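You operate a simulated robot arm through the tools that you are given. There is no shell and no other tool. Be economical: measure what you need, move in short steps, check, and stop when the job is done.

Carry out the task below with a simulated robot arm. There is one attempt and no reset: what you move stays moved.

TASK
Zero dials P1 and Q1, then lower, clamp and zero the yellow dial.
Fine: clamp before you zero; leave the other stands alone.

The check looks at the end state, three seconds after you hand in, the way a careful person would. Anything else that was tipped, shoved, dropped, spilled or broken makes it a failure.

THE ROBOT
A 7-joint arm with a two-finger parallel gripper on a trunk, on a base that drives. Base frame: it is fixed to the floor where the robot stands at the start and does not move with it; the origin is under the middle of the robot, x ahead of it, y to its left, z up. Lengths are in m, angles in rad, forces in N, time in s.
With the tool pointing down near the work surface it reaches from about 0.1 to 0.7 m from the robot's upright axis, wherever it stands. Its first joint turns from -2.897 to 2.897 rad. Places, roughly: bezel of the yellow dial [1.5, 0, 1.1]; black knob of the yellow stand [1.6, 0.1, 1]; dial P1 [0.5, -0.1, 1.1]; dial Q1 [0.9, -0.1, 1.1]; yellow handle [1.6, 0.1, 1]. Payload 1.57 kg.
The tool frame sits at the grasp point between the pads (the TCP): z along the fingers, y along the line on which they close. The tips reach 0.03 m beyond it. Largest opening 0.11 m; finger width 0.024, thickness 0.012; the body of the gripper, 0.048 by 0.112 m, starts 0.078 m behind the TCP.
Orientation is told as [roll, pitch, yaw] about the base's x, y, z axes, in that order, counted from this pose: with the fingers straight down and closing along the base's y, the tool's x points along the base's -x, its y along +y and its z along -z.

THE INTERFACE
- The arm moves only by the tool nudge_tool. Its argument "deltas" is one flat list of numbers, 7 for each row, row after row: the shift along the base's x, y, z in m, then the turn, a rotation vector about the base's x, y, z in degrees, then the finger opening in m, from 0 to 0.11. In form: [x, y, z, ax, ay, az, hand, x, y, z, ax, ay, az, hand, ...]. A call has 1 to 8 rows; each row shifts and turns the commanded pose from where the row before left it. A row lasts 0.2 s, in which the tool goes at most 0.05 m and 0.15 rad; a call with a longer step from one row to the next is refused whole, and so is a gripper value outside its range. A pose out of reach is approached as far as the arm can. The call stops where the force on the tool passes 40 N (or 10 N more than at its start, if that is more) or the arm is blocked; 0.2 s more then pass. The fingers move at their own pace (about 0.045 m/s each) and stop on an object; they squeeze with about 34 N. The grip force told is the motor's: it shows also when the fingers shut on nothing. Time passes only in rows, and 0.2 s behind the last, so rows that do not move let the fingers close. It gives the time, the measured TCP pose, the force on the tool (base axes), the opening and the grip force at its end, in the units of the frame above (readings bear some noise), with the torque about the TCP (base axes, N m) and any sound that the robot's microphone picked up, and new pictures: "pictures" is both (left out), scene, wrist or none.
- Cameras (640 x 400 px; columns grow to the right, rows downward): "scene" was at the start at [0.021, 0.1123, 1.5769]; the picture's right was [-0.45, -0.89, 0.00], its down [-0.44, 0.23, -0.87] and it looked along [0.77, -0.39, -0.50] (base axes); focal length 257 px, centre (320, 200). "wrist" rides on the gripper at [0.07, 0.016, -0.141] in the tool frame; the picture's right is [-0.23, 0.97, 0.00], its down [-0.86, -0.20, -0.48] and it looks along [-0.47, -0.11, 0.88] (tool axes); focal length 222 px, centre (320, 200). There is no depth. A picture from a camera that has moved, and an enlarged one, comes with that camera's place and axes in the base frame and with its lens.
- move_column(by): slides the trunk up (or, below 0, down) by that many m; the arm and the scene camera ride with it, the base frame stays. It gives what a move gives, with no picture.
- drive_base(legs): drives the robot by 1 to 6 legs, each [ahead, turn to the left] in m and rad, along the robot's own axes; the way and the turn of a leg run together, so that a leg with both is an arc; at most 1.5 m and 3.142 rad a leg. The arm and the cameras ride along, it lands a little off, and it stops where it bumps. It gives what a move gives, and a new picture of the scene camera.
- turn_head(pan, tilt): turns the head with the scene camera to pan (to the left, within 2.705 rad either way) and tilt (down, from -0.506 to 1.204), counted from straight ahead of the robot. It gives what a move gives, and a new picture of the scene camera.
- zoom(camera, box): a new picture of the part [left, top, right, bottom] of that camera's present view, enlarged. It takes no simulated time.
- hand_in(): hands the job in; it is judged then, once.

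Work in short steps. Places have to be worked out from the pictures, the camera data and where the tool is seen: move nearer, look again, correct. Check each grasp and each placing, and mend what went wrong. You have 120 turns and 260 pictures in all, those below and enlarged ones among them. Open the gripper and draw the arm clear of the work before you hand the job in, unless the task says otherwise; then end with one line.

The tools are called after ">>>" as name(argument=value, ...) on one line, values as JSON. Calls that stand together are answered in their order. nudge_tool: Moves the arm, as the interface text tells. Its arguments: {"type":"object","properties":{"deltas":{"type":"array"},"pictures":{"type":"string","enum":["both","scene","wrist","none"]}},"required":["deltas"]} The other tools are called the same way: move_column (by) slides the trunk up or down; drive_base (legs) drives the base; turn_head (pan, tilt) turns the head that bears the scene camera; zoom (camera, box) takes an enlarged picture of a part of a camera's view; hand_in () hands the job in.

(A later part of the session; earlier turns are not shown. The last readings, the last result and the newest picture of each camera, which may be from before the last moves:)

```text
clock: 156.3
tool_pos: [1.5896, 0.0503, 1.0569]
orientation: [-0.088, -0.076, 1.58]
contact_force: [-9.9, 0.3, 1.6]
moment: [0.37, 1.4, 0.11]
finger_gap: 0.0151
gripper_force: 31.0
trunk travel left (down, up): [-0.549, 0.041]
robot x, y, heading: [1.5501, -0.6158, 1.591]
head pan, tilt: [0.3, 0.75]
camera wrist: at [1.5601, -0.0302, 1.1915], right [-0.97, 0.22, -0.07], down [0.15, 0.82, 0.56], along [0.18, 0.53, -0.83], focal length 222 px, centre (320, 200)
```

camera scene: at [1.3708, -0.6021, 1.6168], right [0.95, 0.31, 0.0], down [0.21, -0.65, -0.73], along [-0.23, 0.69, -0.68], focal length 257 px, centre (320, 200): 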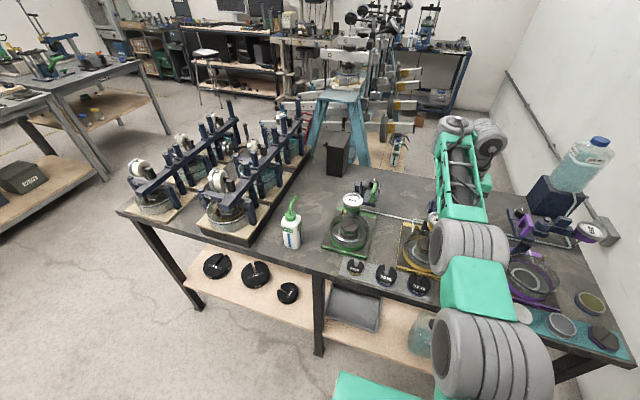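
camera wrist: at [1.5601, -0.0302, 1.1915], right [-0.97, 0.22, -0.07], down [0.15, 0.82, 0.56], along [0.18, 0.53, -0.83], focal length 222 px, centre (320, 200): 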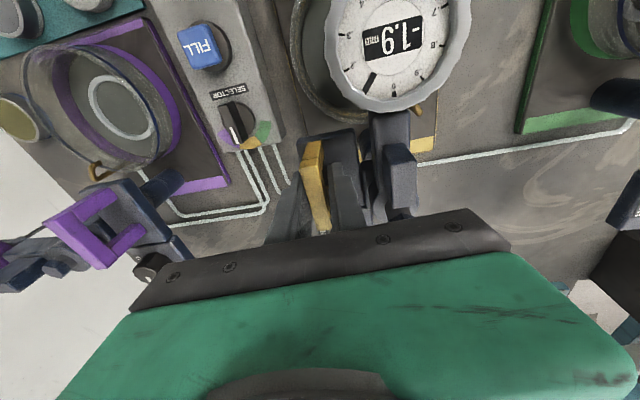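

The carriage slides with the hand at low force. I continue down, with a small x correction for the side force.

>>> nudge_tool(deltas=[-0.001, 0, -0.004, 0, 0, 0, 0.008, -0.001, 0, -0.004, 0, 0, 0, 0.008, 0, 0, -0.004, 0, 0, 0, 0.008], pictures="none")

>>> zoom(camera="wrist", box=[280, 0, 500, 137])

>>> zoom(camera="scene", box=[390, 190, 470, 290])

```text
clock: 157.1
tool_pos: [1.5895, 0.0495, 1.0437]
orientation: [-0.084, -0.075, 1.576]
contact_force: [-2.6, 0.7, 0.9]
moment: [0.07, 1.28, 0.08]
finger_gap: 0.015
gripper_force: 31.0
trunk travel left (down, up): [-0.549, 0.041]
robot x, y, heading: [1.5509, -0.6198, 1.585]
head pan, tilt: [0.3, 0.75]
```

```text
2.91 times, centred on (390, 68) of wrist
camera zoom: at [1.5598, -0.0301, 1.1787], right [-0.97, 0.23, -0.07], down [0.15, 0.82, 0.56], along [0.18, 0.53, -0.83], focal length 646 px, centre (116, 582)
```

zoom: 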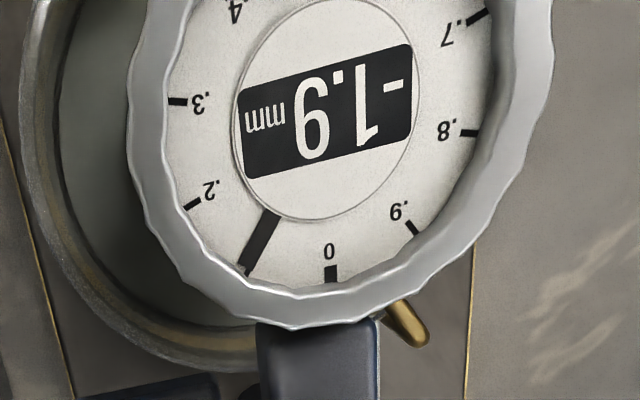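

```text
4.00 times, centred on (430, 240) of scene
camera zoom: at [1.3711, -0.602, 1.6169], right [0.95, 0.31, 0.0], down [0.21, -0.65, -0.73], along [-0.23, 0.69, -0.68], focal length 1028 px, centre (-120, 40)
```

zoom: 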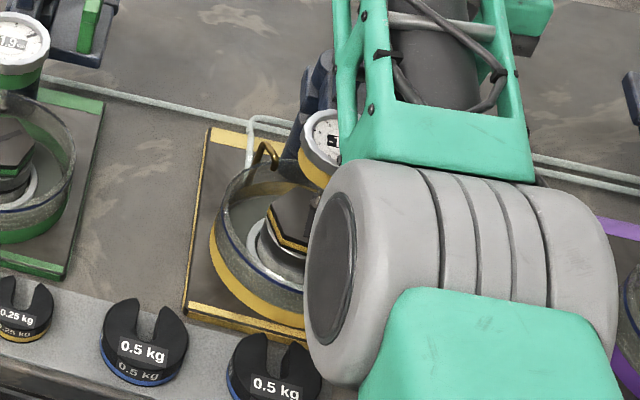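

Lowered 24 mm, still hanging free at -1.9. I continue in smaller steps.

>>> nudge_tool(deltas=[0, 0, -0.003, 0, 0, 0, 0.008, 0, 0, -0.003, 0, 0, 0, 0.008, 0, 0, -0.003, 0, 0, 0, 0.008], pictures="none")

>>> zoom(camera="wrist", box=[280, 0, 500, 137])

```text
clock: 157.9
tool_pos: [1.5884, 0.0503, 1.0349]
orientation: [-0.084, -0.075, 1.577]
contact_force: [-0.4, 2.5, 0.2]
moment: [0.41, 1.29, 0.02]
finger_gap: 0.0153
gripper_force: 30.8
trunk travel left (down, up): [-0.549, 0.041]
robot x, y, heading: [1.5503, -0.6187, 1.59]
head pan, tilt: [0.3, 0.75]
```

```text
2.91 times, centred on (390, 68) of wrist
camera zoom: at [1.5599, -0.0301, 1.1703], right [-0.97, 0.23, -0.07], down [0.15, 0.82, 0.56], along [0.18, 0.53, -0.83], focal length 646 px, centre (116, 582)
```

zoom: 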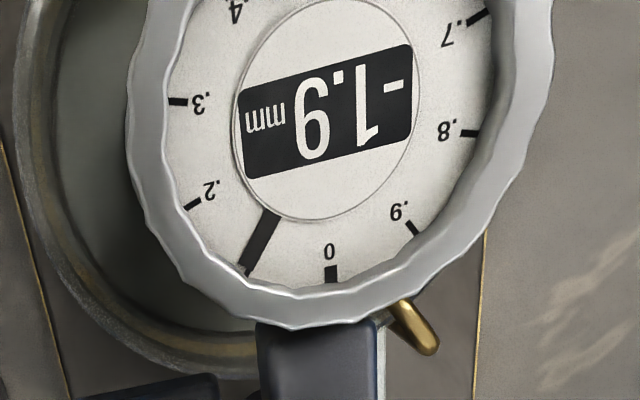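

Still free. Continue 6 mm more.

>>> nudge_tool(deltas=[0, 0, -0.003, 0, 0, 0, 0.008, 0, 0, -0.003, 0, 0, 0, 0.008, 0, 0, 0, 0, 0, 0, 0.008], pictures="none")

>>> zoom(camera="wrist", box=[280, 0, 500, 137])

```text
clock: 158.7
tool_pos: [1.5891, 0.0487, 1.029]
orientation: [-0.086, -0.076, 1.577]
contact_force: [2.1, 5.5, 0.3]
moment: [0.49, 1.33, -0.02]
finger_gap: 0.0148
gripper_force: 31.3
trunk travel left (down, up): [-0.549, 0.041]
robot x, y, heading: [1.5517, -0.6138, 1.588]
head pan, tilt: [0.3, 0.75]
```

```text
2.91 times, centred on (390, 68) of wrist
camera zoom: at [1.5599, -0.0301, 1.1639], right [-0.97, 0.23, -0.07], down [0.15, 0.82, 0.56], along [0.18, 0.53, -0.83], focal length 646 px, centre (116, 582)
```

zoom: 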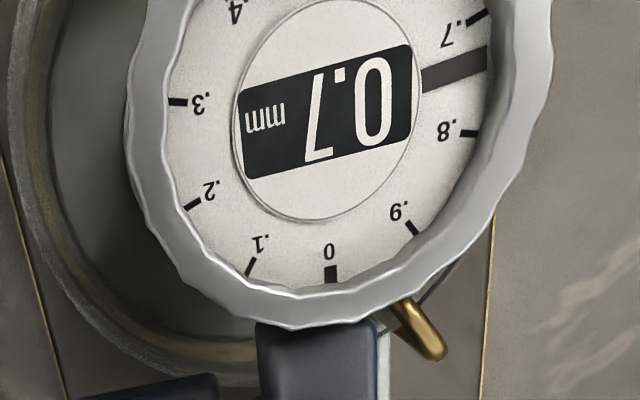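

Contact: now 0.7 mm. I ease up about 0.7 mm to be near 0 so only a small bezel turn is needed later.

>>> nudge_tool(deltas=[0, 0, 0.0006, 0, 0, 0, 0.008, 0, 0, 0, 0, 0, 0, 0.008], pictures="none")

>>> zoom(camera="wrist", box=[280, 0, 500, 137])

```text
clock: 159.3
tool_pos: [1.5882, 0.0494, 1.029]
orientation: [-0.084, -0.072, 1.577]
contact_force: [3.8, 4.8, -3.8]
moment: [0.34, 1.3, 0.03]
finger_gap: 0.015
gripper_force: 31.0
trunk travel left (down, up): [-0.549, 0.041]
robot x, y, heading: [1.5546, -0.616, 1.592]
head pan, tilt: [0.3, 0.75]
```

```text
2.91 times, centred on (390, 68) of wrist
camera zoom: at [1.5599, -0.0299, 1.164], right [-0.97, 0.23, -0.07], down [0.15, 0.82, 0.55], along [0.18, 0.53, -0.83], focal length 646 px, centre (116, 582)
```

zoom: 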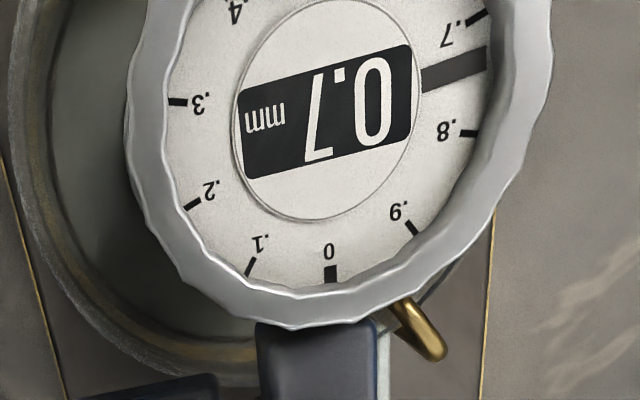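

Friction holds it; I ease up a bit more.

>>> nudge_tool(deltas=[0, 0, 0.0006, 0, 0, 0, 0.008, 0, 0, 0.0, 0, 0, 0, 0.008], pictures="none")

>>> zoom(camera="wrist", box=[280, 0, 500, 137])

```text
clock: 159.9
tool_pos: [1.5897, 0.0509, 1.0289]
orientation: [-0.085, -0.072, 1.577]
contact_force: [3.3, 3.0, -9.0]
moment: [-0.05, 1.31, -0.03]
finger_gap: 0.0153
gripper_force: 30.9
trunk travel left (down, up): [-0.549, 0.041]
robot x, y, heading: [1.5547, -0.6169, 1.586]
head pan, tilt: [0.3, 0.75]
```

```text
2.91 times, centred on (390, 68) of wrist
camera zoom: at [1.56, -0.0298, 1.1642], right [-0.97, 0.23, -0.07], down [0.15, 0.82, 0.55], along [0.18, 0.53, -0.83], focal length 646 px, centre (116, 582)
```

zoom: 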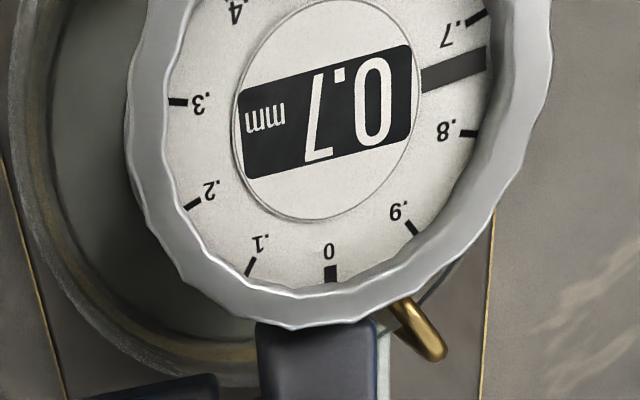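

Still held (9 N). A bit more.

>>> nudge_tool(deltas=[0, 0, 0.0008, 0, 0, 0, 0.008, 0, 0, 0.0, 0, 0, 0, 0.008], pictures="none")

>>> zoom(camera="wrist", box=[280, 0, 500, 137])

```text
clock: 160.5
tool_pos: [1.5886, 0.0502, 1.0291]
orientation: [-0.084, -0.071, 1.576]
contact_force: [2.7, -1.2, -15.8]
moment: [-0.16, 1.29, -0.01]
finger_gap: 0.0148
gripper_force: 31.0
trunk travel left (down, up): [-0.549, 0.041]
robot x, y, heading: [1.551, -0.6146, 1.587]
head pan, tilt: [0.3, 0.75]
```

```text
2.91 times, centred on (390, 68) of wrist
camera zoom: at [1.5599, -0.0296, 1.1643], right [-0.97, 0.23, -0.07], down [0.15, 0.82, 0.55], along [0.18, 0.53, -0.83], focal length 646 px, centre (116, 582)
```

zoom: 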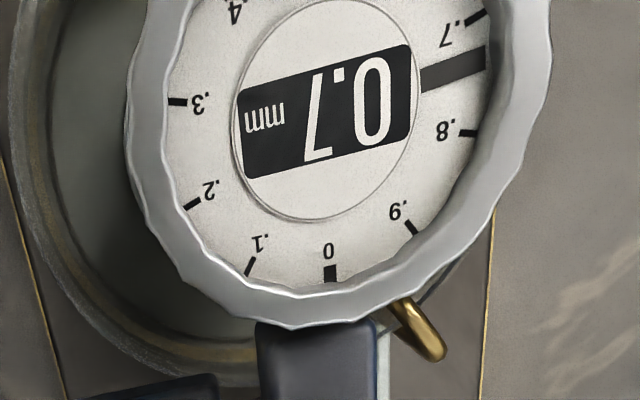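

16 N and still held. I try two more small increments; a small slip would be welcome.

>>> nudge_tool(deltas=[0, 0, 0.0008, 0, 0, 0, 0.008, 0, 0, 0.0, 0, 0, 0, 0.008], pictures="none")

>>> zoom(camera="wrist", box=[280, 0, 500, 137])

```text
clock: 161.1
tool_pos: [1.5889, 0.0491, 1.0307]
orientation: [-0.083, -0.071, 1.578]
contact_force: [2.7, -4.4, -15.6]
moment: [-1.09, 1.31, 0.04]
finger_gap: 0.015
gripper_force: 31.1
trunk travel left (down, up): [-0.549, 0.041]
robot x, y, heading: [1.5482, -0.6168, 1.588]
head pan, tilt: [0.3, 0.75]
```

```text
2.91 times, centred on (390, 68) of wrist
camera zoom: at [1.56, -0.0298, 1.1657], right [-0.97, 0.23, -0.07], down [0.15, 0.82, 0.55], along [0.18, 0.53, -0.83], focal length 646 px, centre (116, 582)
```

zoom: 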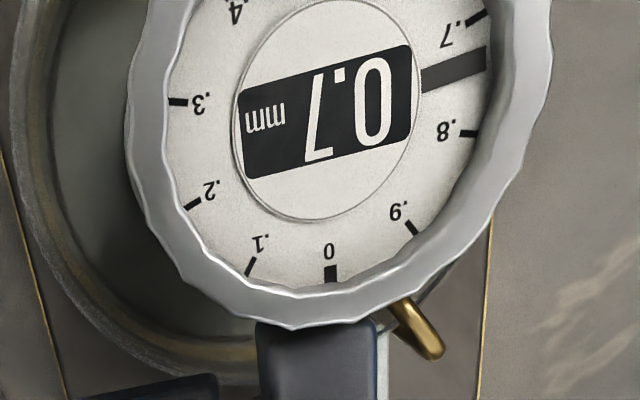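

The carriage did rise ~1.4 mm yet the reading stayed 0.7, so the plunger may be at its travel end. I raise further in small steps until the reading responds.

>>> nudge_tool(deltas=[0, 0, 0.0008, 0, 0, 0, 0.008, 0, 0, 0.0, 0, 0, 0, 0.008], pictures="none")

>>> zoom(camera="wrist", box=[280, 0, 500, 137])

```text
clock: 161.7
tool_pos: [1.5895, 0.0494, 1.0321]
orientation: [-0.084, -0.074, 1.576]
contact_force: [2.7, -6.6, -16.6]
moment: [-0.58, 1.36, 0.01]
finger_gap: 0.0151
gripper_force: 31.1
trunk travel left (down, up): [-0.549, 0.041]
robot x, y, heading: [1.5518, -0.6186, 1.586]
head pan, tilt: [0.3, 0.75]
```

```text
2.91 times, centred on (390, 68) of wrist
camera zoom: at [1.5599, -0.03, 1.1671], right [-0.97, 0.23, -0.07], down [0.15, 0.82, 0.56], along [0.18, 0.53, -0.83], focal length 646 px, centre (116, 582)
```

zoom: 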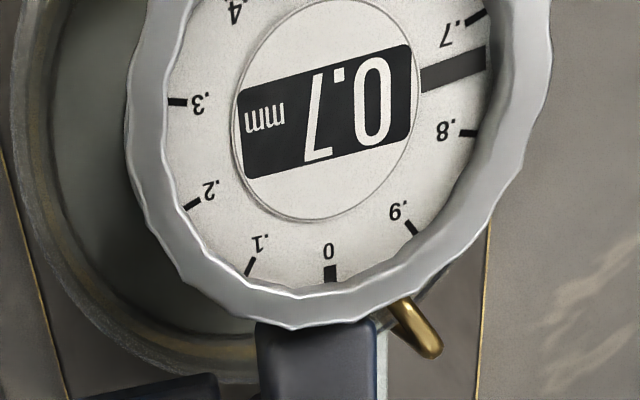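

The reading is evidently a fixed value once in contact, so I lower it back to the earlier depth to be safely seated.

>>> nudge_tool(deltas=[0, 0, -0.0025, 0, 0, 0, 0.008, 0, 0, -0.002, 0, 0, 0, 0.008, 0, 0, 0.0, 0, 0, 0, 0.008], pictures="none")

>>> zoom(camera="wrist", box=[280, 0, 500, 137])

```text
clock: 162.5
tool_pos: [1.5889, 0.0504, 1.0306]
orientation: [-0.087, -0.08, 1.575]
contact_force: [3.3, -4.3, 1.9]
moment: [1.17, 1.32, -0.09]
finger_gap: 0.0154
gripper_force: 30.9
trunk travel left (down, up): [-0.549, 0.041]
robot x, y, heading: [1.5526, -0.6162, 1.588]
head pan, tilt: [0.3, 0.75]
```

```text
2.91 times, centred on (390, 68) of wrist
camera zoom: at [1.5599, -0.0307, 1.1651], right [-0.97, 0.23, -0.06], down [0.15, 0.81, 0.56], along [0.18, 0.53, -0.83], focal length 646 px, centre (116, 582)
```

zoom: 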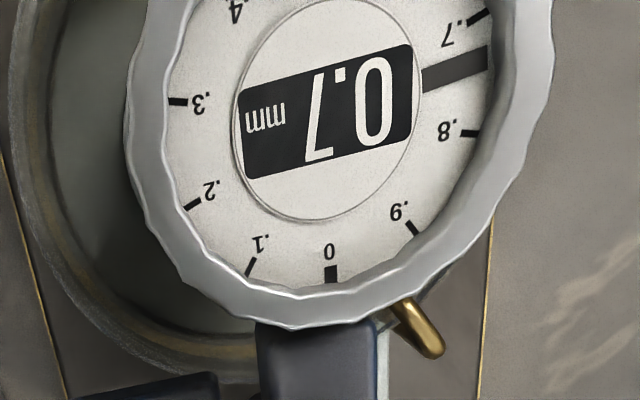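

Seated with 0.7 shown. I press 1 mm more, then release the handle and lift clear to see that the carriage stays.

>>> nudge_tool(deltas=[0, 0, -0.0012, 0, 0, 0, 0.008, 0, 0, 0, 0, 0, 0, 0.036, 0, 0, 0, 0, 0, 0, 0.036, 0, 0, 0.02, 0, 0, 0, 0.036, 0, 0, 0.03, 0, 0, 0, 0.036, 0, 0, 0.03, 0, 0, 0, 0.05], pictures="wrist")

>>> zoom(camera="wrist", box=[200, 80, 440, 230])

```text
clock: 163.9
tool_pos: [1.5888, 0.0499, 1.1065]
orientation: [-0.086, -0.074, 1.576]
contact_force: [0.2, 0.1, -0.6]
moment: [0.01, -0.02, 0.04]
finger_gap: 0.0502
gripper_force: 0.1
trunk travel left (down, up): [-0.549, 0.041]
robot x, y, heading: [1.5484, -0.6193, 1.585]
head pan, tilt: [0.3, 0.75]
camera wrist: at [1.5597, -0.031, 1.2417], right [-0.97, 0.23, -0.07], down [0.15, 0.82, 0.56], along [0.18, 0.53, -0.83], focal length 222 px, centre (320, 200)
```

wrist: 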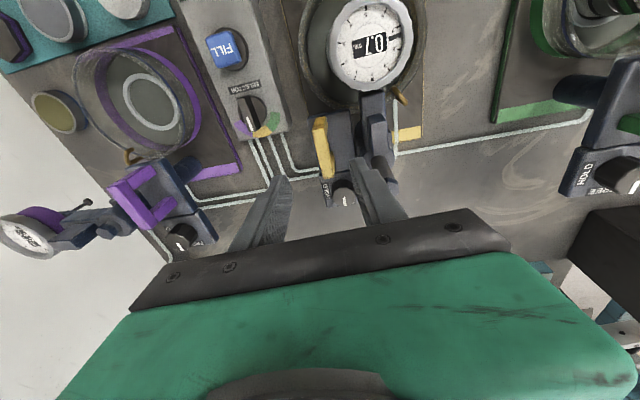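

```text
2.67 times, centred on (320, 155) of wrist
camera zoom: at [1.5597, -0.031, 1.2417], right [-0.97, 0.23, -0.07], down [0.15, 0.82, 0.56], along [0.18, 0.53, -0.83], focal length 592 px, centre (320, 320)
```

zoom: 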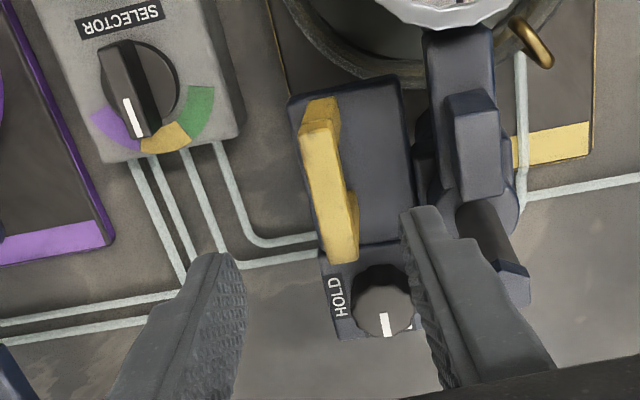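

The carriage stays down at 0.7. Knob at about (1.579, 0.119, 1.003). I move over it with ~10° more tilt.

>>> nudge_tool(deltas=[-0.004, 0.02, 0, 4, 0, 0, 0.06, -0.004, 0.025, 0, 4, 0, 0, 0.06, -0.002, 0.02, -0.01, 3, 0, 0, 0.06], pictures="none")

>>> zoom(camera="wrist", box=[200, 80, 440, 230])

```text
clock: 164.7
tool_pos: [1.5786, 0.1129, 1.0981]
orientation: [-0.085, -0.269, 1.574]
contact_force: [0.4, -1.1, 1.2]
moment: [0.05, 0.01, 0.0]
finger_gap: 0.0602
gripper_force: 0.1
trunk travel left (down, up): [-0.549, 0.041]
robot x, y, heading: [1.5514, -0.6205, 1.59]
head pan, tilt: [0.3, 0.75]
```

```text
2.67 times, centred on (320, 155) of wrist
camera zoom: at [1.5503, 0.0093, 1.215], right [-0.97, 0.24, -0.02], down [0.15, 0.69, 0.7], along [0.18, 0.68, -0.71], focal length 592 px, centre (320, 320)
```

zoom: 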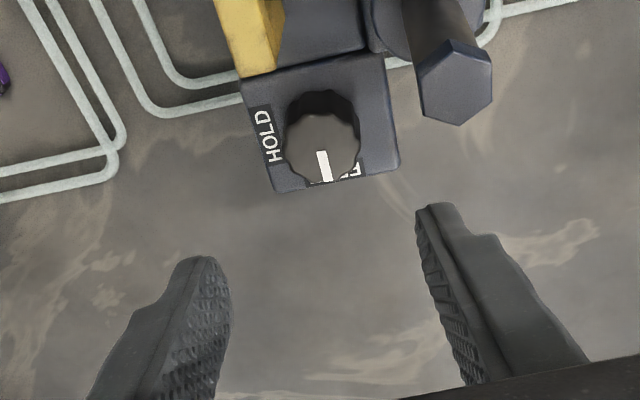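

Knob top centre (1.581, 0.119, 1.003); pointer at FREE, HOLD is ~90° clockwise. I pre-rotate +20° about the vertical, narrow the opening to 44 mm and check feasibility above the knob.

>>> nudge_tool(deltas=[0, 0, -0.01, 0, 0, 7, 0.044, 0, 0, -0.01, 0, 0, 7, 0.044, 0, 0, -0.01, 0, 0, 6, 0.044], pictures="none")

>>> zoom(camera="wrist", box=[200, 80, 440, 230])

```text
clock: 165.5
tool_pos: [1.5757, 0.1144, 1.0668]
orientation: [-0.085, -0.27, 1.927]
contact_force: [-0.1, 0.0, 1.0]
moment: [0.02, 0.02, 0.01]
finger_gap: 0.0441
gripper_force: 0.1
trunk travel left (down, up): [-0.549, 0.041]
robot x, y, heading: [1.551, -0.6126, 1.59]
head pan, tilt: [0.3, 0.75]
```

```text
2.67 times, centred on (320, 155) of wrist
camera zoom: at [1.5867, 0.0077, 1.1839], right [-0.99, -0.11, -0.02], down [-0.09, 0.71, 0.7], along [-0.06, 0.7, -0.71], focal length 592 px, centre (320, 320)
```

zoom: 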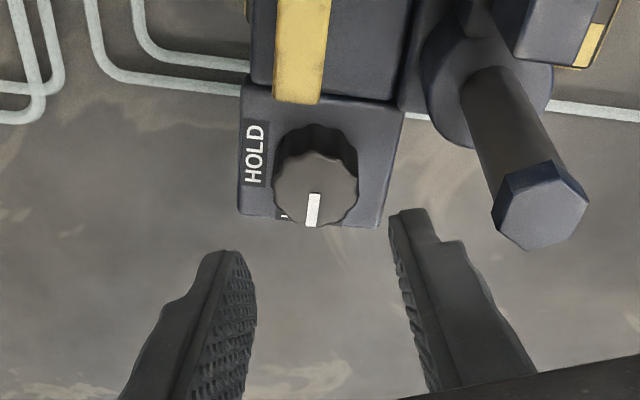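

The column top stands at (1.536, 0.072, 1.078), close to the -x finger, so I instead work from yaw -10° downward (finger swings away from the column). I rotate -30° and descend.

>>> nudge_tool(deltas=[0.001, 0, 0.005, 0, 0, -8, 0.044, 0.001, 0, 0, 0, 0, -8, 0.044, 0, 0, 0, 0, 0, -7, 0.044, 0, 0, 0, 0, 0, -7, 0.044, 0, 0, -0.015, 0, 0, 0, 0.044], pictures="none")

>>> zoom(camera="wrist", box=[200, 80, 440, 230])

```text
clock: 166.7
tool_pos: [1.5809, 0.1156, 1.057]
orientation: [-0.088, -0.268, 1.401]
contact_force: [-0.4, -0.6, -0.1]
moment: [-0.03, -0.02, 0.02]
finger_gap: 0.044
gripper_force: 0.0
trunk travel left (down, up): [-0.549, 0.041]
robot x, y, heading: [1.5465, -0.6237, 1.588]
head pan, tilt: [0.3, 0.75]
```

```text
2.67 times, centred on (320, 155) of wrist
camera zoom: at [1.5337, 0.0173, 1.1743], right [-0.92, 0.4, -0.02], down [0.27, 0.66, 0.7], along [0.3, 0.64, -0.71], focal length 592 px, centre (320, 320)
```

zoom: 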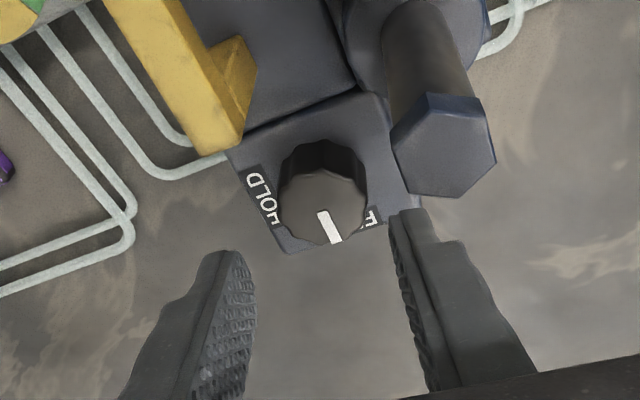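

Knob at (1.581, 0.120). I descend to TCP z≈1.021 and close on it.

>>> nudge_tool(deltas=[-0.002, -0.001, -0.012, 0, 0, 0, 0.044, -0.001, 0, -0.012, 0, 0, 0, 0.044, 0, 0, -0.011, 0, 0, 0, 0.044, 0, 0, 0, 0, 0, 0, 0.044], pictures="wrist")

>>> zoom(camera="wrist", box=[240, 110, 400, 210])

```text
clock: 167.7
tool_pos: [1.5773, 0.1142, 1.0271]
orientation: [-0.085, -0.274, 1.401]
contact_force: [-1.0, -0.8, 19.2]
moment: [0.03, 0.5, 0.1]
finger_gap: 0.043
gripper_force: 0.1
trunk travel left (down, up): [-0.549, 0.041]
robot x, y, heading: [1.5508, -0.6177, 1.596]
head pan, tilt: [0.3, 0.75]
camera wrist: at [1.5304, 0.0153, 1.1429], right [-0.92, 0.4, -0.02], down [0.27, 0.65, 0.71], along [0.29, 0.64, -0.71], focal length 222 px, centre (320, 200)
```

wrist: 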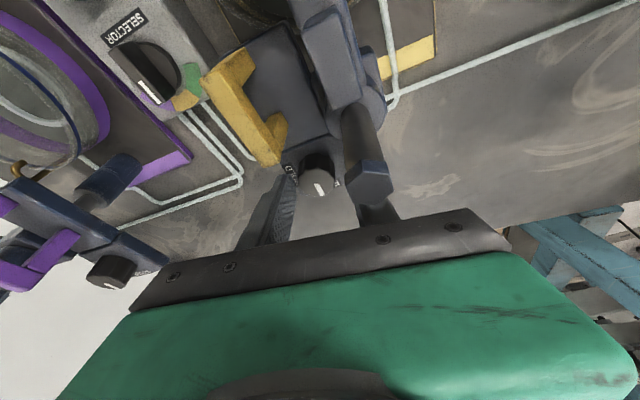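

```text
4.00 times, centred on (320, 160) of wrist
camera zoom: at [1.5304, 0.0153, 1.1429], right [-0.92, 0.4, -0.02], down [0.27, 0.65, 0.71], along [0.29, 0.64, -0.71], focal length 888 px, centre (320, 360)
```

zoom: 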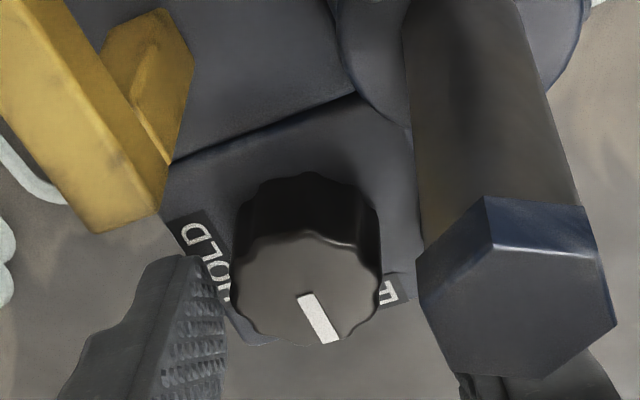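

A fingertip is touching the clamp plate (19 N down). I raise 9 mm at once to unload, and then close on the knob.

>>> nudge_tool(deltas=[0, 0, 0.009, 0, 0, 0, 0.044, 0, 0, 0, 0, 0, 0, 0.035, 0, 0, 0, 0, 0, 0, 0.025, 0, 0, 0, 0, 0, 0, 0.02, 0, 0, 0, 0, 0, 0, 0.02], pictures="none")

>>> zoom(camera="wrist", box=[240, 110, 400, 210])

```text
clock: 168.9
tool_pos: [1.5785, 0.1115, 1.0278]
orientation: [-0.088, -0.259, 1.4]
contact_force: [3.7, -10.1, -14.5]
moment: [-0.1, 0.39, -0.22]
finger_gap: 0.0303
gripper_force: 37.8
trunk travel left (down, up): [-0.549, 0.041]
robot x, y, heading: [1.5553, -0.6155, 1.59]
head pan, tilt: [0.3, 0.75]
```

```text
4.00 times, centred on (320, 160) of wrist
camera zoom: at [1.5316, 0.0153, 1.1456], right [-0.92, 0.4, -0.02], down [0.27, 0.66, 0.7], along [0.3, 0.63, -0.72], focal length 888 px, centre (320, 360)
```

zoom: 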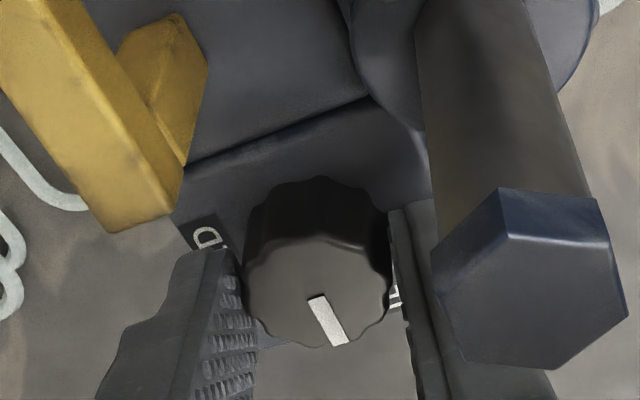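

Gripped at 30 mm; the lift hadn't finished before closing, leaving a 14 N pull. I unload it and turn the knob -40° about its axis.

>>> nudge_tool(deltas=[0, -0.001, -0.002, 0, 0, 0, 0.02, -0.001, 0.0006, 0, 0, 0, -8, 0.02, -0.001, 0.0006, 0, 0, 0, -8, 0.02, -0.001, 0.0007, 0, 0, 0, -8, 0.02, -0.001, 0.0008, 0, 0, 0, -8, 0.02, -0.001, 0.0009, 0, 0, 0, -8, 0.02], pictures="none")

>>> zoom(camera="wrist", box=[240, 110, 400, 210])

```text
clock: 170.3
tool_pos: [1.5585, 0.0939, 1.0242]
orientation: [-0.078, -0.276, 0.72]
contact_force: [2.2, 14.2, 30.9]
moment: [0.16, 0.69, 0.06]
finger_gap: 0.0287
gripper_force: 5.5
out of reach, approached as far as the arm can: row 6
trunk travel left (down, up): [-0.549, 0.041]
robot x, y, heading: [1.5565, -0.614, 1.591]
head pan, tilt: [0.3, 0.75]
```

```text
4.00 times, centred on (320, 160) of wrist
camera zoom: at [1.461, 0.0452, 1.1407], right [-0.46, 0.89, -0.01], down [0.63, 0.33, 0.71], along [0.63, 0.32, -0.71], focal length 888 px, centre (320, 360)
```

zoom: 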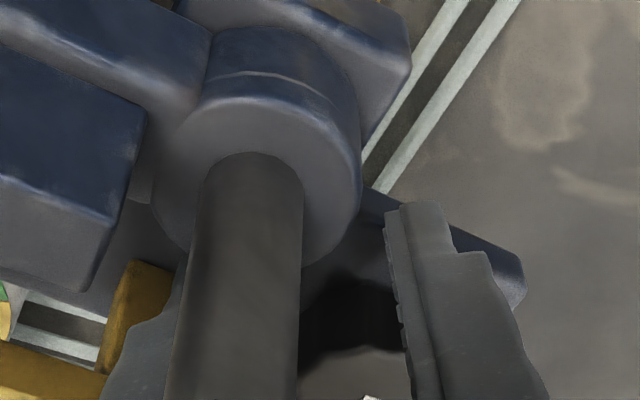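

The last row hit a reach limit and pulled the hand off the knob, pressing down. I lift straight up right away and look.

>>> nudge_tool(deltas=[0, 0, 0.012, 0, 0, 0, 0.03, 0, 0, 0.015, 0, 0, 0, 0.03, 0, 0, 0.02, 0, 0, 0, 0.03, 0, 0, 0.02, 0, 0, 0, 0.03], pictures="none")

>>> nudge_tool(deltas=[0.0, 0.005, 0.0, 0, 0, 8, 0.04, 0.005, 0.005, 0, 0, 0, 8, 0.044, 0.005, 0.005, 0, 0, 0, 8, 0.044, 0.005, 0.003, 0, 0, 0, 8, 0.044, 0.005, 0.002, 0, 0, 0, 8, 0.044], pictures="wrist")

>>> zoom(camera="wrist", box=[200, 80, 440, 230])

```text
clock: 171.3
tool_pos: [1.561, 0.0853, 1.0586]
orientation: [-0.085, -0.265, 0.702]
contact_force: [-8.9, 8.5, -12.5]
moment: [0.43, 0.53, 0.15]
finger_gap: 0.0183
gripper_force: 0.1
out of reach, approached as far as the arm can: row 3, 4
trunk travel left (down, up): [-0.549, 0.041]
robot x, y, heading: [1.552, -0.6198, 1.584]
head pan, tilt: [0.3, 0.75]
```

```text
clock: 172.5
tool_pos: [1.5794, 0.1061, 1.0588]
orientation: [-0.088, -0.266, 1.405]
contact_force: [-0.9, -0.9, -0.6]
moment: [0.03, 0.01, 0.0]
finger_gap: 0.0441
gripper_force: 0.1
trunk travel left (down, up): [-0.549, 0.041]
robot x, y, heading: [1.5569, -0.617, 1.591]
head pan, tilt: [0.3, 0.75]
camera wrist: at [1.5327, 0.0073, 1.1762], right [-0.92, 0.4, -0.02], down [0.27, 0.66, 0.7], along [0.29, 0.64, -0.71], focal length 222 px, centre (320, 200)
```

wrist: 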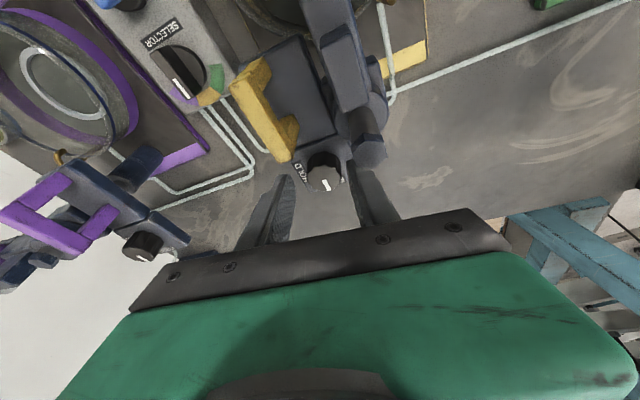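

```text
2.67 times, centred on (320, 155) of wrist
camera zoom: at [1.5327, 0.0073, 1.1762], right [-0.92, 0.4, -0.02], down [0.27, 0.66, 0.7], along [0.29, 0.64, -0.71], focal length 592 px, centre (320, 320)
```

zoom: 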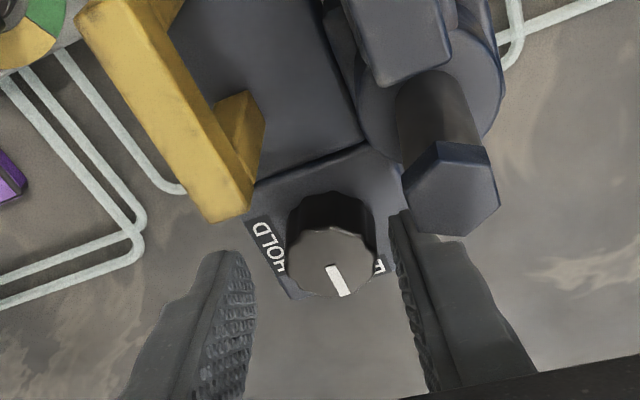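

Knob pointer is unchanged, but the knob looks ~2 cm higher — the lift may have dragged the carriage up. I check the dial from the head camera.

>>> zoom(camera="scene", box=[400, 190, 464, 230])

>>> zoom(camera="wrist", box=[200, 0, 440, 150])

```text
10.00 times, centred on (432, 210) of scene
camera zoom: at [1.3715, -0.6021, 1.6169], right [0.95, 0.31, 0.0], down [0.21, -0.65, -0.73], along [-0.23, 0.69, -0.68], focal length 2570 px, centre (-800, 100)
```

zoom: 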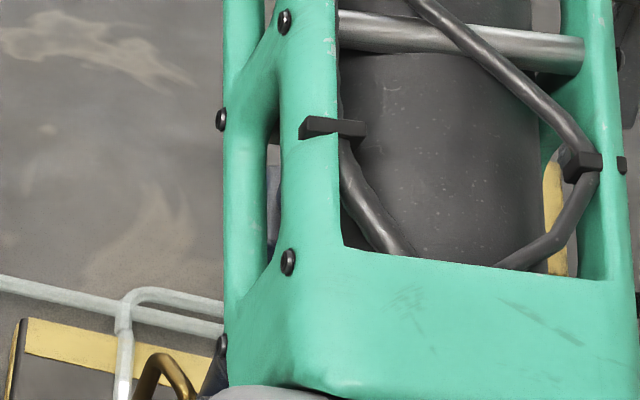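

```text
2.67 times, centred on (320, 75) of wrist
camera zoom: at [1.5327, 0.0073, 1.1762], right [-0.92, 0.4, -0.02], down [0.27, 0.66, 0.7], along [0.29, 0.64, -0.71], focal length 592 px, centre (320, 533)
```

zoom: 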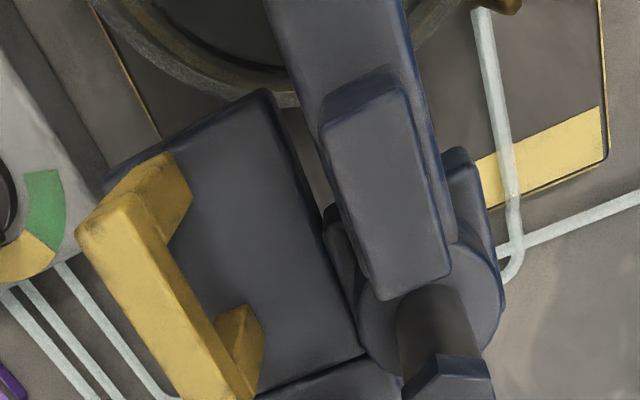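

The carriage indeed rose (less column shows above it). I go back over the handle and look at the dial before re-lowering.

>>> nudge_tool(deltas=[0, 0, 0.03, 0, 0, 4, 0.05, 0.002, -0.02, 0.02, -4, 0, 3, 0.05, 0.003, -0.02, 0, -4, 0, 3, 0.036, 0.004, -0.016, 0, -3, 0, 0, 0.036], pictures="wrist")

>>> zoom(camera="wrist", box=[200, 80, 440, 230])

```text
clock: 173.5
tool_pos: [1.5878, 0.0478, 1.1089]
orientation: [-0.093, -0.074, 1.579]
contact_force: [0.4, 0.4, 0.0]
moment: [0.0, 0.02, 0.01]
finger_gap: 0.0361
gripper_force: 0.1
trunk travel left (down, up): [-0.549, 0.041]
robot x, y, heading: [1.5481, -0.6185, 1.589]
head pan, tilt: [0.3, 0.75]
camera wrist: at [1.5587, -0.0328, 1.2428], right [-0.97, 0.23, -0.07], down [0.15, 0.82, 0.56], along [0.18, 0.53, -0.83], focal length 222 px, centre (320, 200)
```

wrist: 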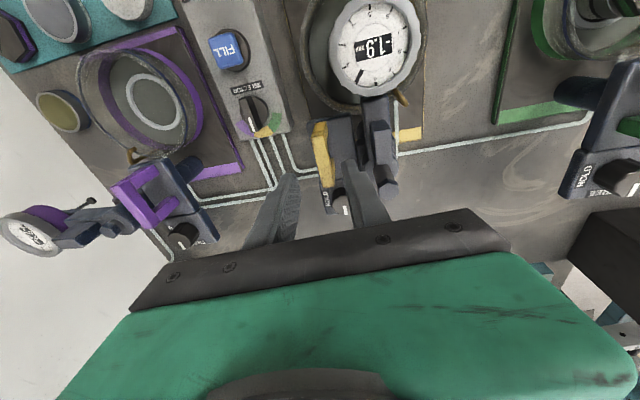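

```text
2.67 times, centred on (320, 155) of wrist
camera zoom: at [1.5587, -0.0328, 1.2428], right [-0.97, 0.23, -0.07], down [0.15, 0.82, 0.56], along [0.18, 0.53, -0.83], focal length 592 px, centre (320, 320)
```

zoom: 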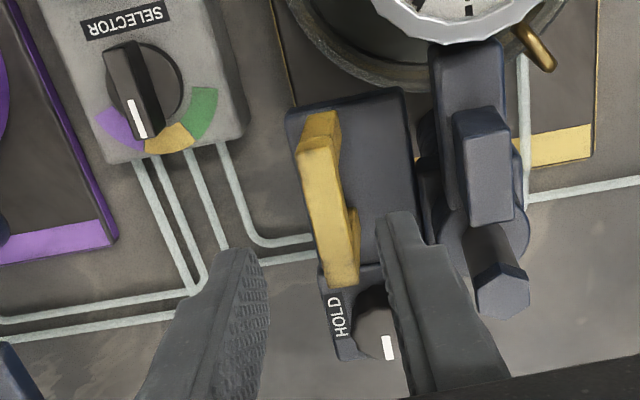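

Reading -1.9 again, so I re-grip the handle and lower once more.

>>> nudge_tool(deltas=[0.0, 0.002, -0.02, 0, 0, 0, 0.036, 0, 0, -0.02, 0, 0, 0, 0.036, 0, 0, -0.018, 0, 0, 0, 0.036, 0, 0, 0, 0, 0, 0, 0.036, 0, 0, 0, 0, 0, 0, 0.02, 0, 0, 0, 0, 0, 0, 0.008, 0, 0, 0, 0, 0, 0, 0.008], pictures="none")

>>> nudge_tool(deltas=[0, 0, -0.005, 0, 0, 0, 0.008, 0, 0, -0.005, 0, 0, 0, 0.008, 0, 0, -0.005, 0, 0, 0, 0.008, 0, 0, -0.005, 0, 0, 0, 0.008, 0, 0, -0.002, 0, 0, 0, 0.008, 0, 0, 0, 0, 0, 0, 0.008], pictures="wrist")

```text
clock: 175.1
tool_pos: [1.5885, 0.0628, 1.0545]
orientation: [-0.092, -0.073, 1.579]
contact_force: [-2.5, 0.5, -2.7]
moment: [0.26, 0.81, -0.23]
finger_gap: 0.0146
gripper_force: 25.7
out of reach, approached as far as the arm can: row 2, 3
trunk travel left (down, up): [-0.549, 0.041]
robot x, y, heading: [1.5515, -0.6146, 1.586]
head pan, tilt: [0.3, 0.75]
```

```text
clock: 176.5
tool_pos: [1.5877, 0.0661, 1.0378]
orientation: [-0.093, -0.075, 1.578]
contact_force: [-5.0, -30.2, 4.4]
moment: [-0.54, 1.04, -0.25]
finger_gap: 0.0149
gripper_force: 31.1
out of reach, approached as far as the arm can: row 2, 5
trunk travel left (down, up): [-0.549, 0.041]
robot x, y, heading: [1.5488, -0.6166, 1.589]
head pan, tilt: [0.3, 0.75]
camera wrist: at [1.5584, -0.0142, 1.1718], right [-0.97, 0.23, -0.07], down [0.15, 0.82, 0.56], along [0.19, 0.53, -0.83], focal length 222 px, centre (320, 200)
```

wrist: 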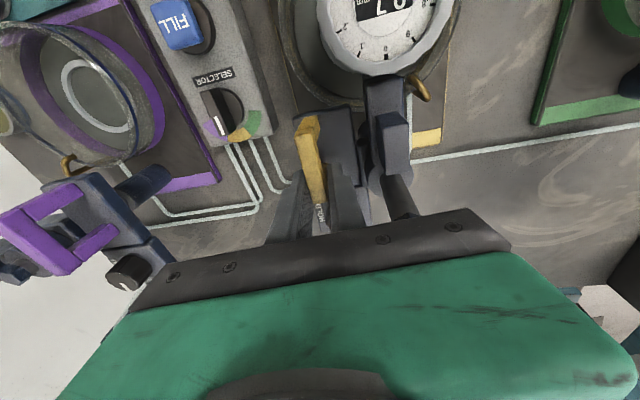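

Reading 0.7 again, but the arm is straining sideways (30 N in y). I shift y back to relieve it.

>>> nudge_tool(deltas=[0, -0.003, 0, 0, 0, 0, 0.008, 0, -0.003, 0, 0, 0, 0, 0.008], pictures="none")

>>> zoom(camera="wrist", box=[280, 0, 500, 137])

```text
clock: 177.1
tool_pos: [1.588, 0.066, 1.0373]
orientation: [-0.092, -0.073, 1.577]
contact_force: [-5.7, -28.0, 0.3]
moment: [-0.33, 1.04, -0.25]
finger_gap: 0.0145
gripper_force: 30.5
out of reach, approached as far as the arm can: row 2
trunk travel left (down, up): [-0.549, 0.041]
robot x, y, heading: [1.5526, -0.6137, 1.59]
head pan, tilt: [0.3, 0.75]
```

```text
2.91 times, centred on (390, 68) of wrist
camera zoom: at [1.5584, -0.0139, 1.1718], right [-0.97, 0.23, -0.07], down [0.15, 0.82, 0.56], along [0.19, 0.53, -0.83], focal length 646 px, centre (116, 582)
```

zoom: 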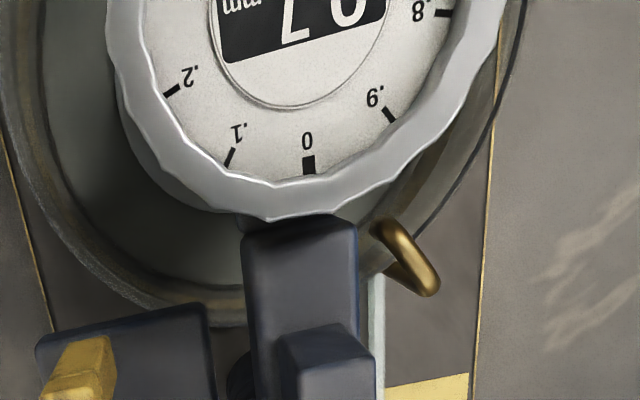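

Engaged at 0.7. I lower 2.5 mm more for margin, then open the fingers fully before lifting.

>>> nudge_tool(deltas=[0, 0, -0.0025, 0, 0, 0, 0.008, 0, 0, 0, 0, 0, 0, 0.008, 0, 0, 0, 0, 0, 0, 0.034, 0, 0, 0, 0, 0, 0, 0.034, 0, 0, 0, 0, 0, 0, 0.034], pictures="none")

>>> nudge_tool(deltas=[0, 0, 0.02, 0, 0, 0, 0.034, 0, 0, 0.03, 0, 0, 0, 0.034, 0, 0, 0.025, 3, 0, 0, 0.05], pictures="none")

>>> zoom(camera="wrist", box=[200, 0, 500, 188])

```text
clock: 178.3
tool_pos: [1.589, 0.0693, 1.033]
orientation: [-0.094, -0.073, 1.578]
contact_force: [-0.8, 0.0, -0.1]
moment: [0.0, 0.0, 0.0]
finger_gap: 0.0341
gripper_force: 0.1
trunk travel left (down, up): [-0.549, 0.041]
robot x, y, heading: [1.5517, -0.6155, 1.585]
head pan, tilt: [0.3, 0.75]
```

```text
clock: 179.1
tool_pos: [1.5883, 0.069, 1.108]
orientation: [-0.092, -0.126, 1.58]
contact_force: [0.0, -0.4, 0.9]
moment: [0.01, 0.0, 0.0]
finger_gap: 0.05
gripper_force: 0.1
trunk travel left (down, up): [-0.549, 0.041]
robot x, y, heading: [1.5507, -0.6192, 1.589]
head pan, tilt: [0.3, 0.75]
```

```text
2.13 times, centred on (350, 94) of wrist
camera zoom: at [1.5588, -0.0181, 1.2387], right [-0.97, 0.23, -0.06], down [0.15, 0.79, 0.6], along [0.18, 0.57, -0.8], focal length 473 px, centre (256, 426)
```

zoom: 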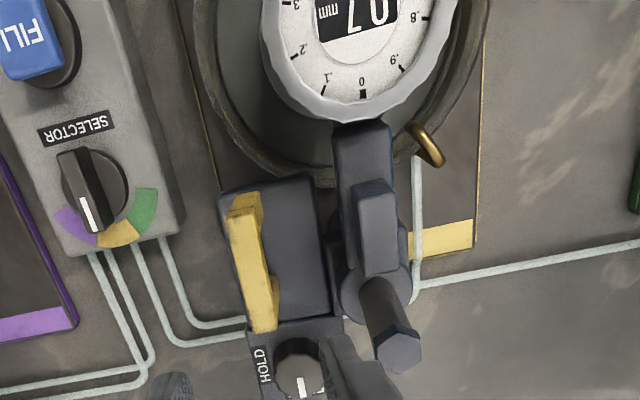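

Carriage is down and reads 0.7. For the knob I'll now rotate about the tool's own axis (joint-friendly) rather than the vertical. I move above the knob at ~15° tilt, yaw -10°.

>>> nudge_tool(deltas=[-0.003, 0.015, 0, 4, 0, -3, 0.044, -0.003, 0.015, 0, 4, 0, -3, 0.044, -0.003, 0.014, -0.015, 0, 0, -4, 0.044, 0, 0, -0.02, 0, 0, 0, 0.044], pictures="none")

>>> zoom(camera="wrist", box=[200, 80, 440, 230])

```text
clock: 180.1
tool_pos: [1.5792, 0.1117, 1.0744]
orientation: [-0.086, -0.267, 1.401]
contact_force: [0.1, 0.7, 0.1]
moment: [-0.02, 0.02, -0.01]
finger_gap: 0.0438
gripper_force: 0.0
trunk travel left (down, up): [-0.549, 0.041]
robot x, y, heading: [1.5516, -0.6182, 1.591]
head pan, tilt: [0.3, 0.75]
```

```text
2.67 times, centred on (320, 155) of wrist
camera zoom: at [1.5326, 0.015, 1.1905], right [-0.92, 0.4, -0.02], down [0.27, 0.66, 0.7], along [0.3, 0.64, -0.71], focal length 592 px, centre (320, 320)
```

zoom: 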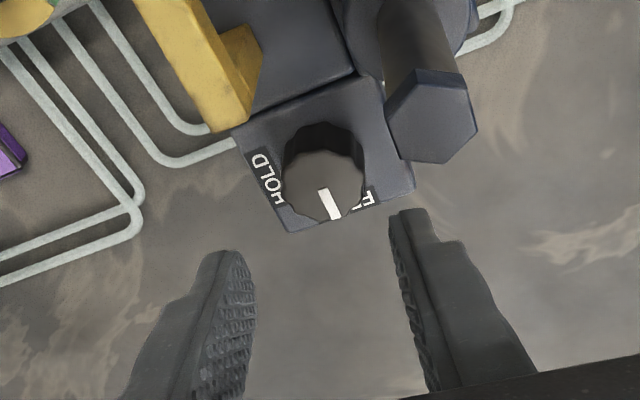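

Knob at (1.582, 0.120) again. I descend to z≈1.031, settle, then close.

>>> nudge_tool(deltas=[0, 0.001, -0.015, 0, 0, 0, 0.044, 0, 0.001, -0.015, 0, 0, 0, 0.044, 0, 0, -0.013, 0, 0, 0, 0.044, 0, 0, 0, 0, 0, 0, 0.044, 0, 0, 0, 0, 0, 0, 0.036, 0, 0, 0, 0, 0, 0, 0.028, 0, 0, 0, 0, 0, 0, 0.02, 0, 0, 0, 0, 0, 0, 0.02], pictures="none")

>>> zoom(camera="wrist", box=[240, 110, 400, 210])

```text
clock: 181.9
tool_pos: [1.5788, 0.114, 1.031]
orientation: [-0.086, -0.267, 1.404]
contact_force: [-4.0, 1.8, -1.2]
moment: [0.21, 0.41, -0.08]
finger_gap: 0.0304
gripper_force: 33.9
trunk travel left (down, up): [-0.549, 0.041]
robot x, y, heading: [1.5527, -0.6167, 1.589]
head pan, tilt: [0.3, 0.75]
```

```text
4.00 times, centred on (320, 160) of wrist
camera zoom: at [1.5321, 0.0169, 1.1473], right [-0.92, 0.4, -0.02], down [0.27, 0.66, 0.7], along [0.29, 0.64, -0.71], focal length 888 px, centre (320, 360)
```

zoom: 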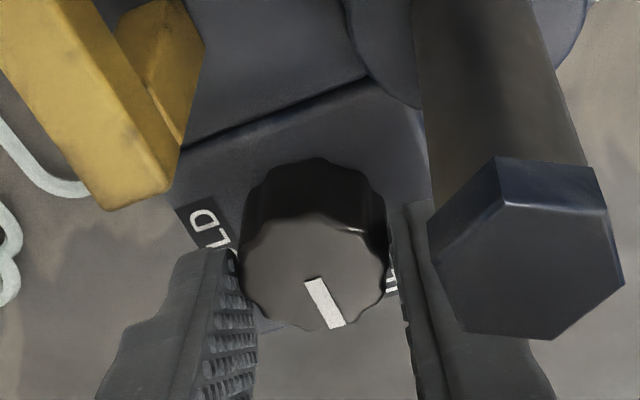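

Clean grip with little force. I turn 32° about the tool axis (clockwise from above).

>>> nudge_tool(deltas=[0, 0, 0, 1.07, 1.97, -7.69, 0.02, 0, 0, 0, 1.07, 1.97, -7.69, 0.02, 0, 0, 0, 1.07, 1.97, -7.69, 0.02, 0, 0, 0, 1.07, 1.97, -7.69, 0.02, 0, 0, 0, 0, 0, 0, 0.02], pictures="none")

>>> zoom(camera="wrist", box=[240, 110, 400, 210])

```text
clock: 183.1
tool_pos: [1.5812, 0.1133, 1.0307]
orientation: [0.076, -0.275, 0.817]
contact_force: [10.6, -8.5, -0.1]
moment: [0.15, -1.28, -0.03]
finger_gap: 0.029
gripper_force: 38.6
trunk travel left (down, up): [-0.549, 0.041]
robot x, y, heading: [1.5518, -0.6183, 1.582]
head pan, tilt: [0.3, 0.75]
```

```text
4.00 times, centred on (320, 160) of wrist
camera zoom: at [1.504, 0.0403, 1.1496], right [-0.57, 0.81, 0.13], down [0.65, 0.35, 0.68], along [0.5, 0.47, -0.72], focal length 888 px, centre (320, 360)
```

zoom: 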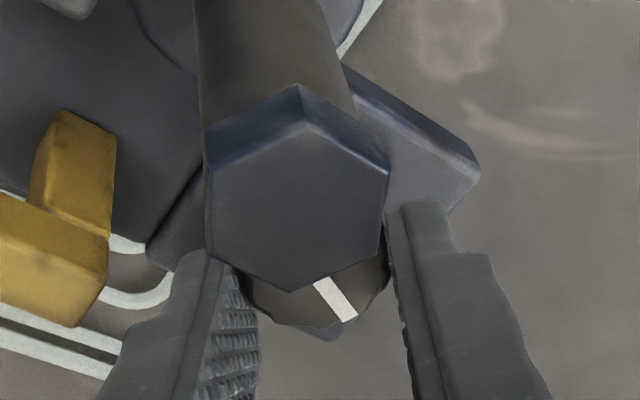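

The knob turns with the hand (~22°). I continue 16° more.

>>> nudge_tool(deltas=[0, 0, 0, 1.07, 1.97, -7.69, 0.02, 0, 0, 0, 1.07, 1.97, -7.69, 0.02], pictures="none")

>>> zoom(camera="wrist", box=[240, 110, 400, 210])

```text
clock: 183.7
tool_pos: [1.5816, 0.1119, 1.0305]
orientation: [0.152, -0.242, 0.53]
contact_force: [18.7, -21.9, -0.2]
moment: [-0.51, -1.81, 0.0]
finger_gap: 0.0302
gripper_force: 39.4
trunk travel left (down, up): [-0.549, 0.041]
robot x, y, heading: [1.5501, -0.6166, 1.59]
head pan, tilt: [0.3, 0.75]
```

```text
4.00 times, centred on (320, 160) of wrist
camera zoom: at [1.4961, 0.0564, 1.1531], right [-0.33, 0.92, 0.2], down [0.76, 0.13, 0.64], along [0.56, 0.36, -0.75], focal length 888 px, centre (320, 360)
```

zoom: 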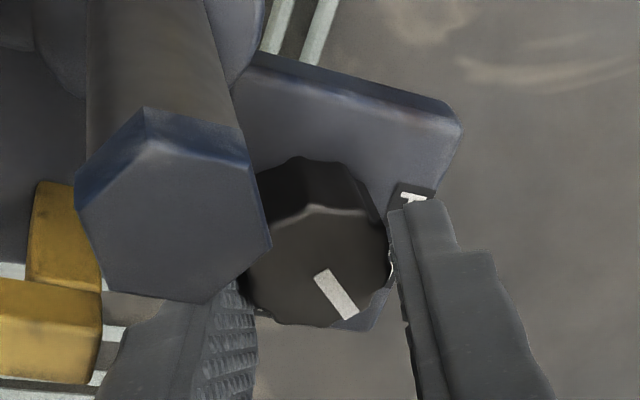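

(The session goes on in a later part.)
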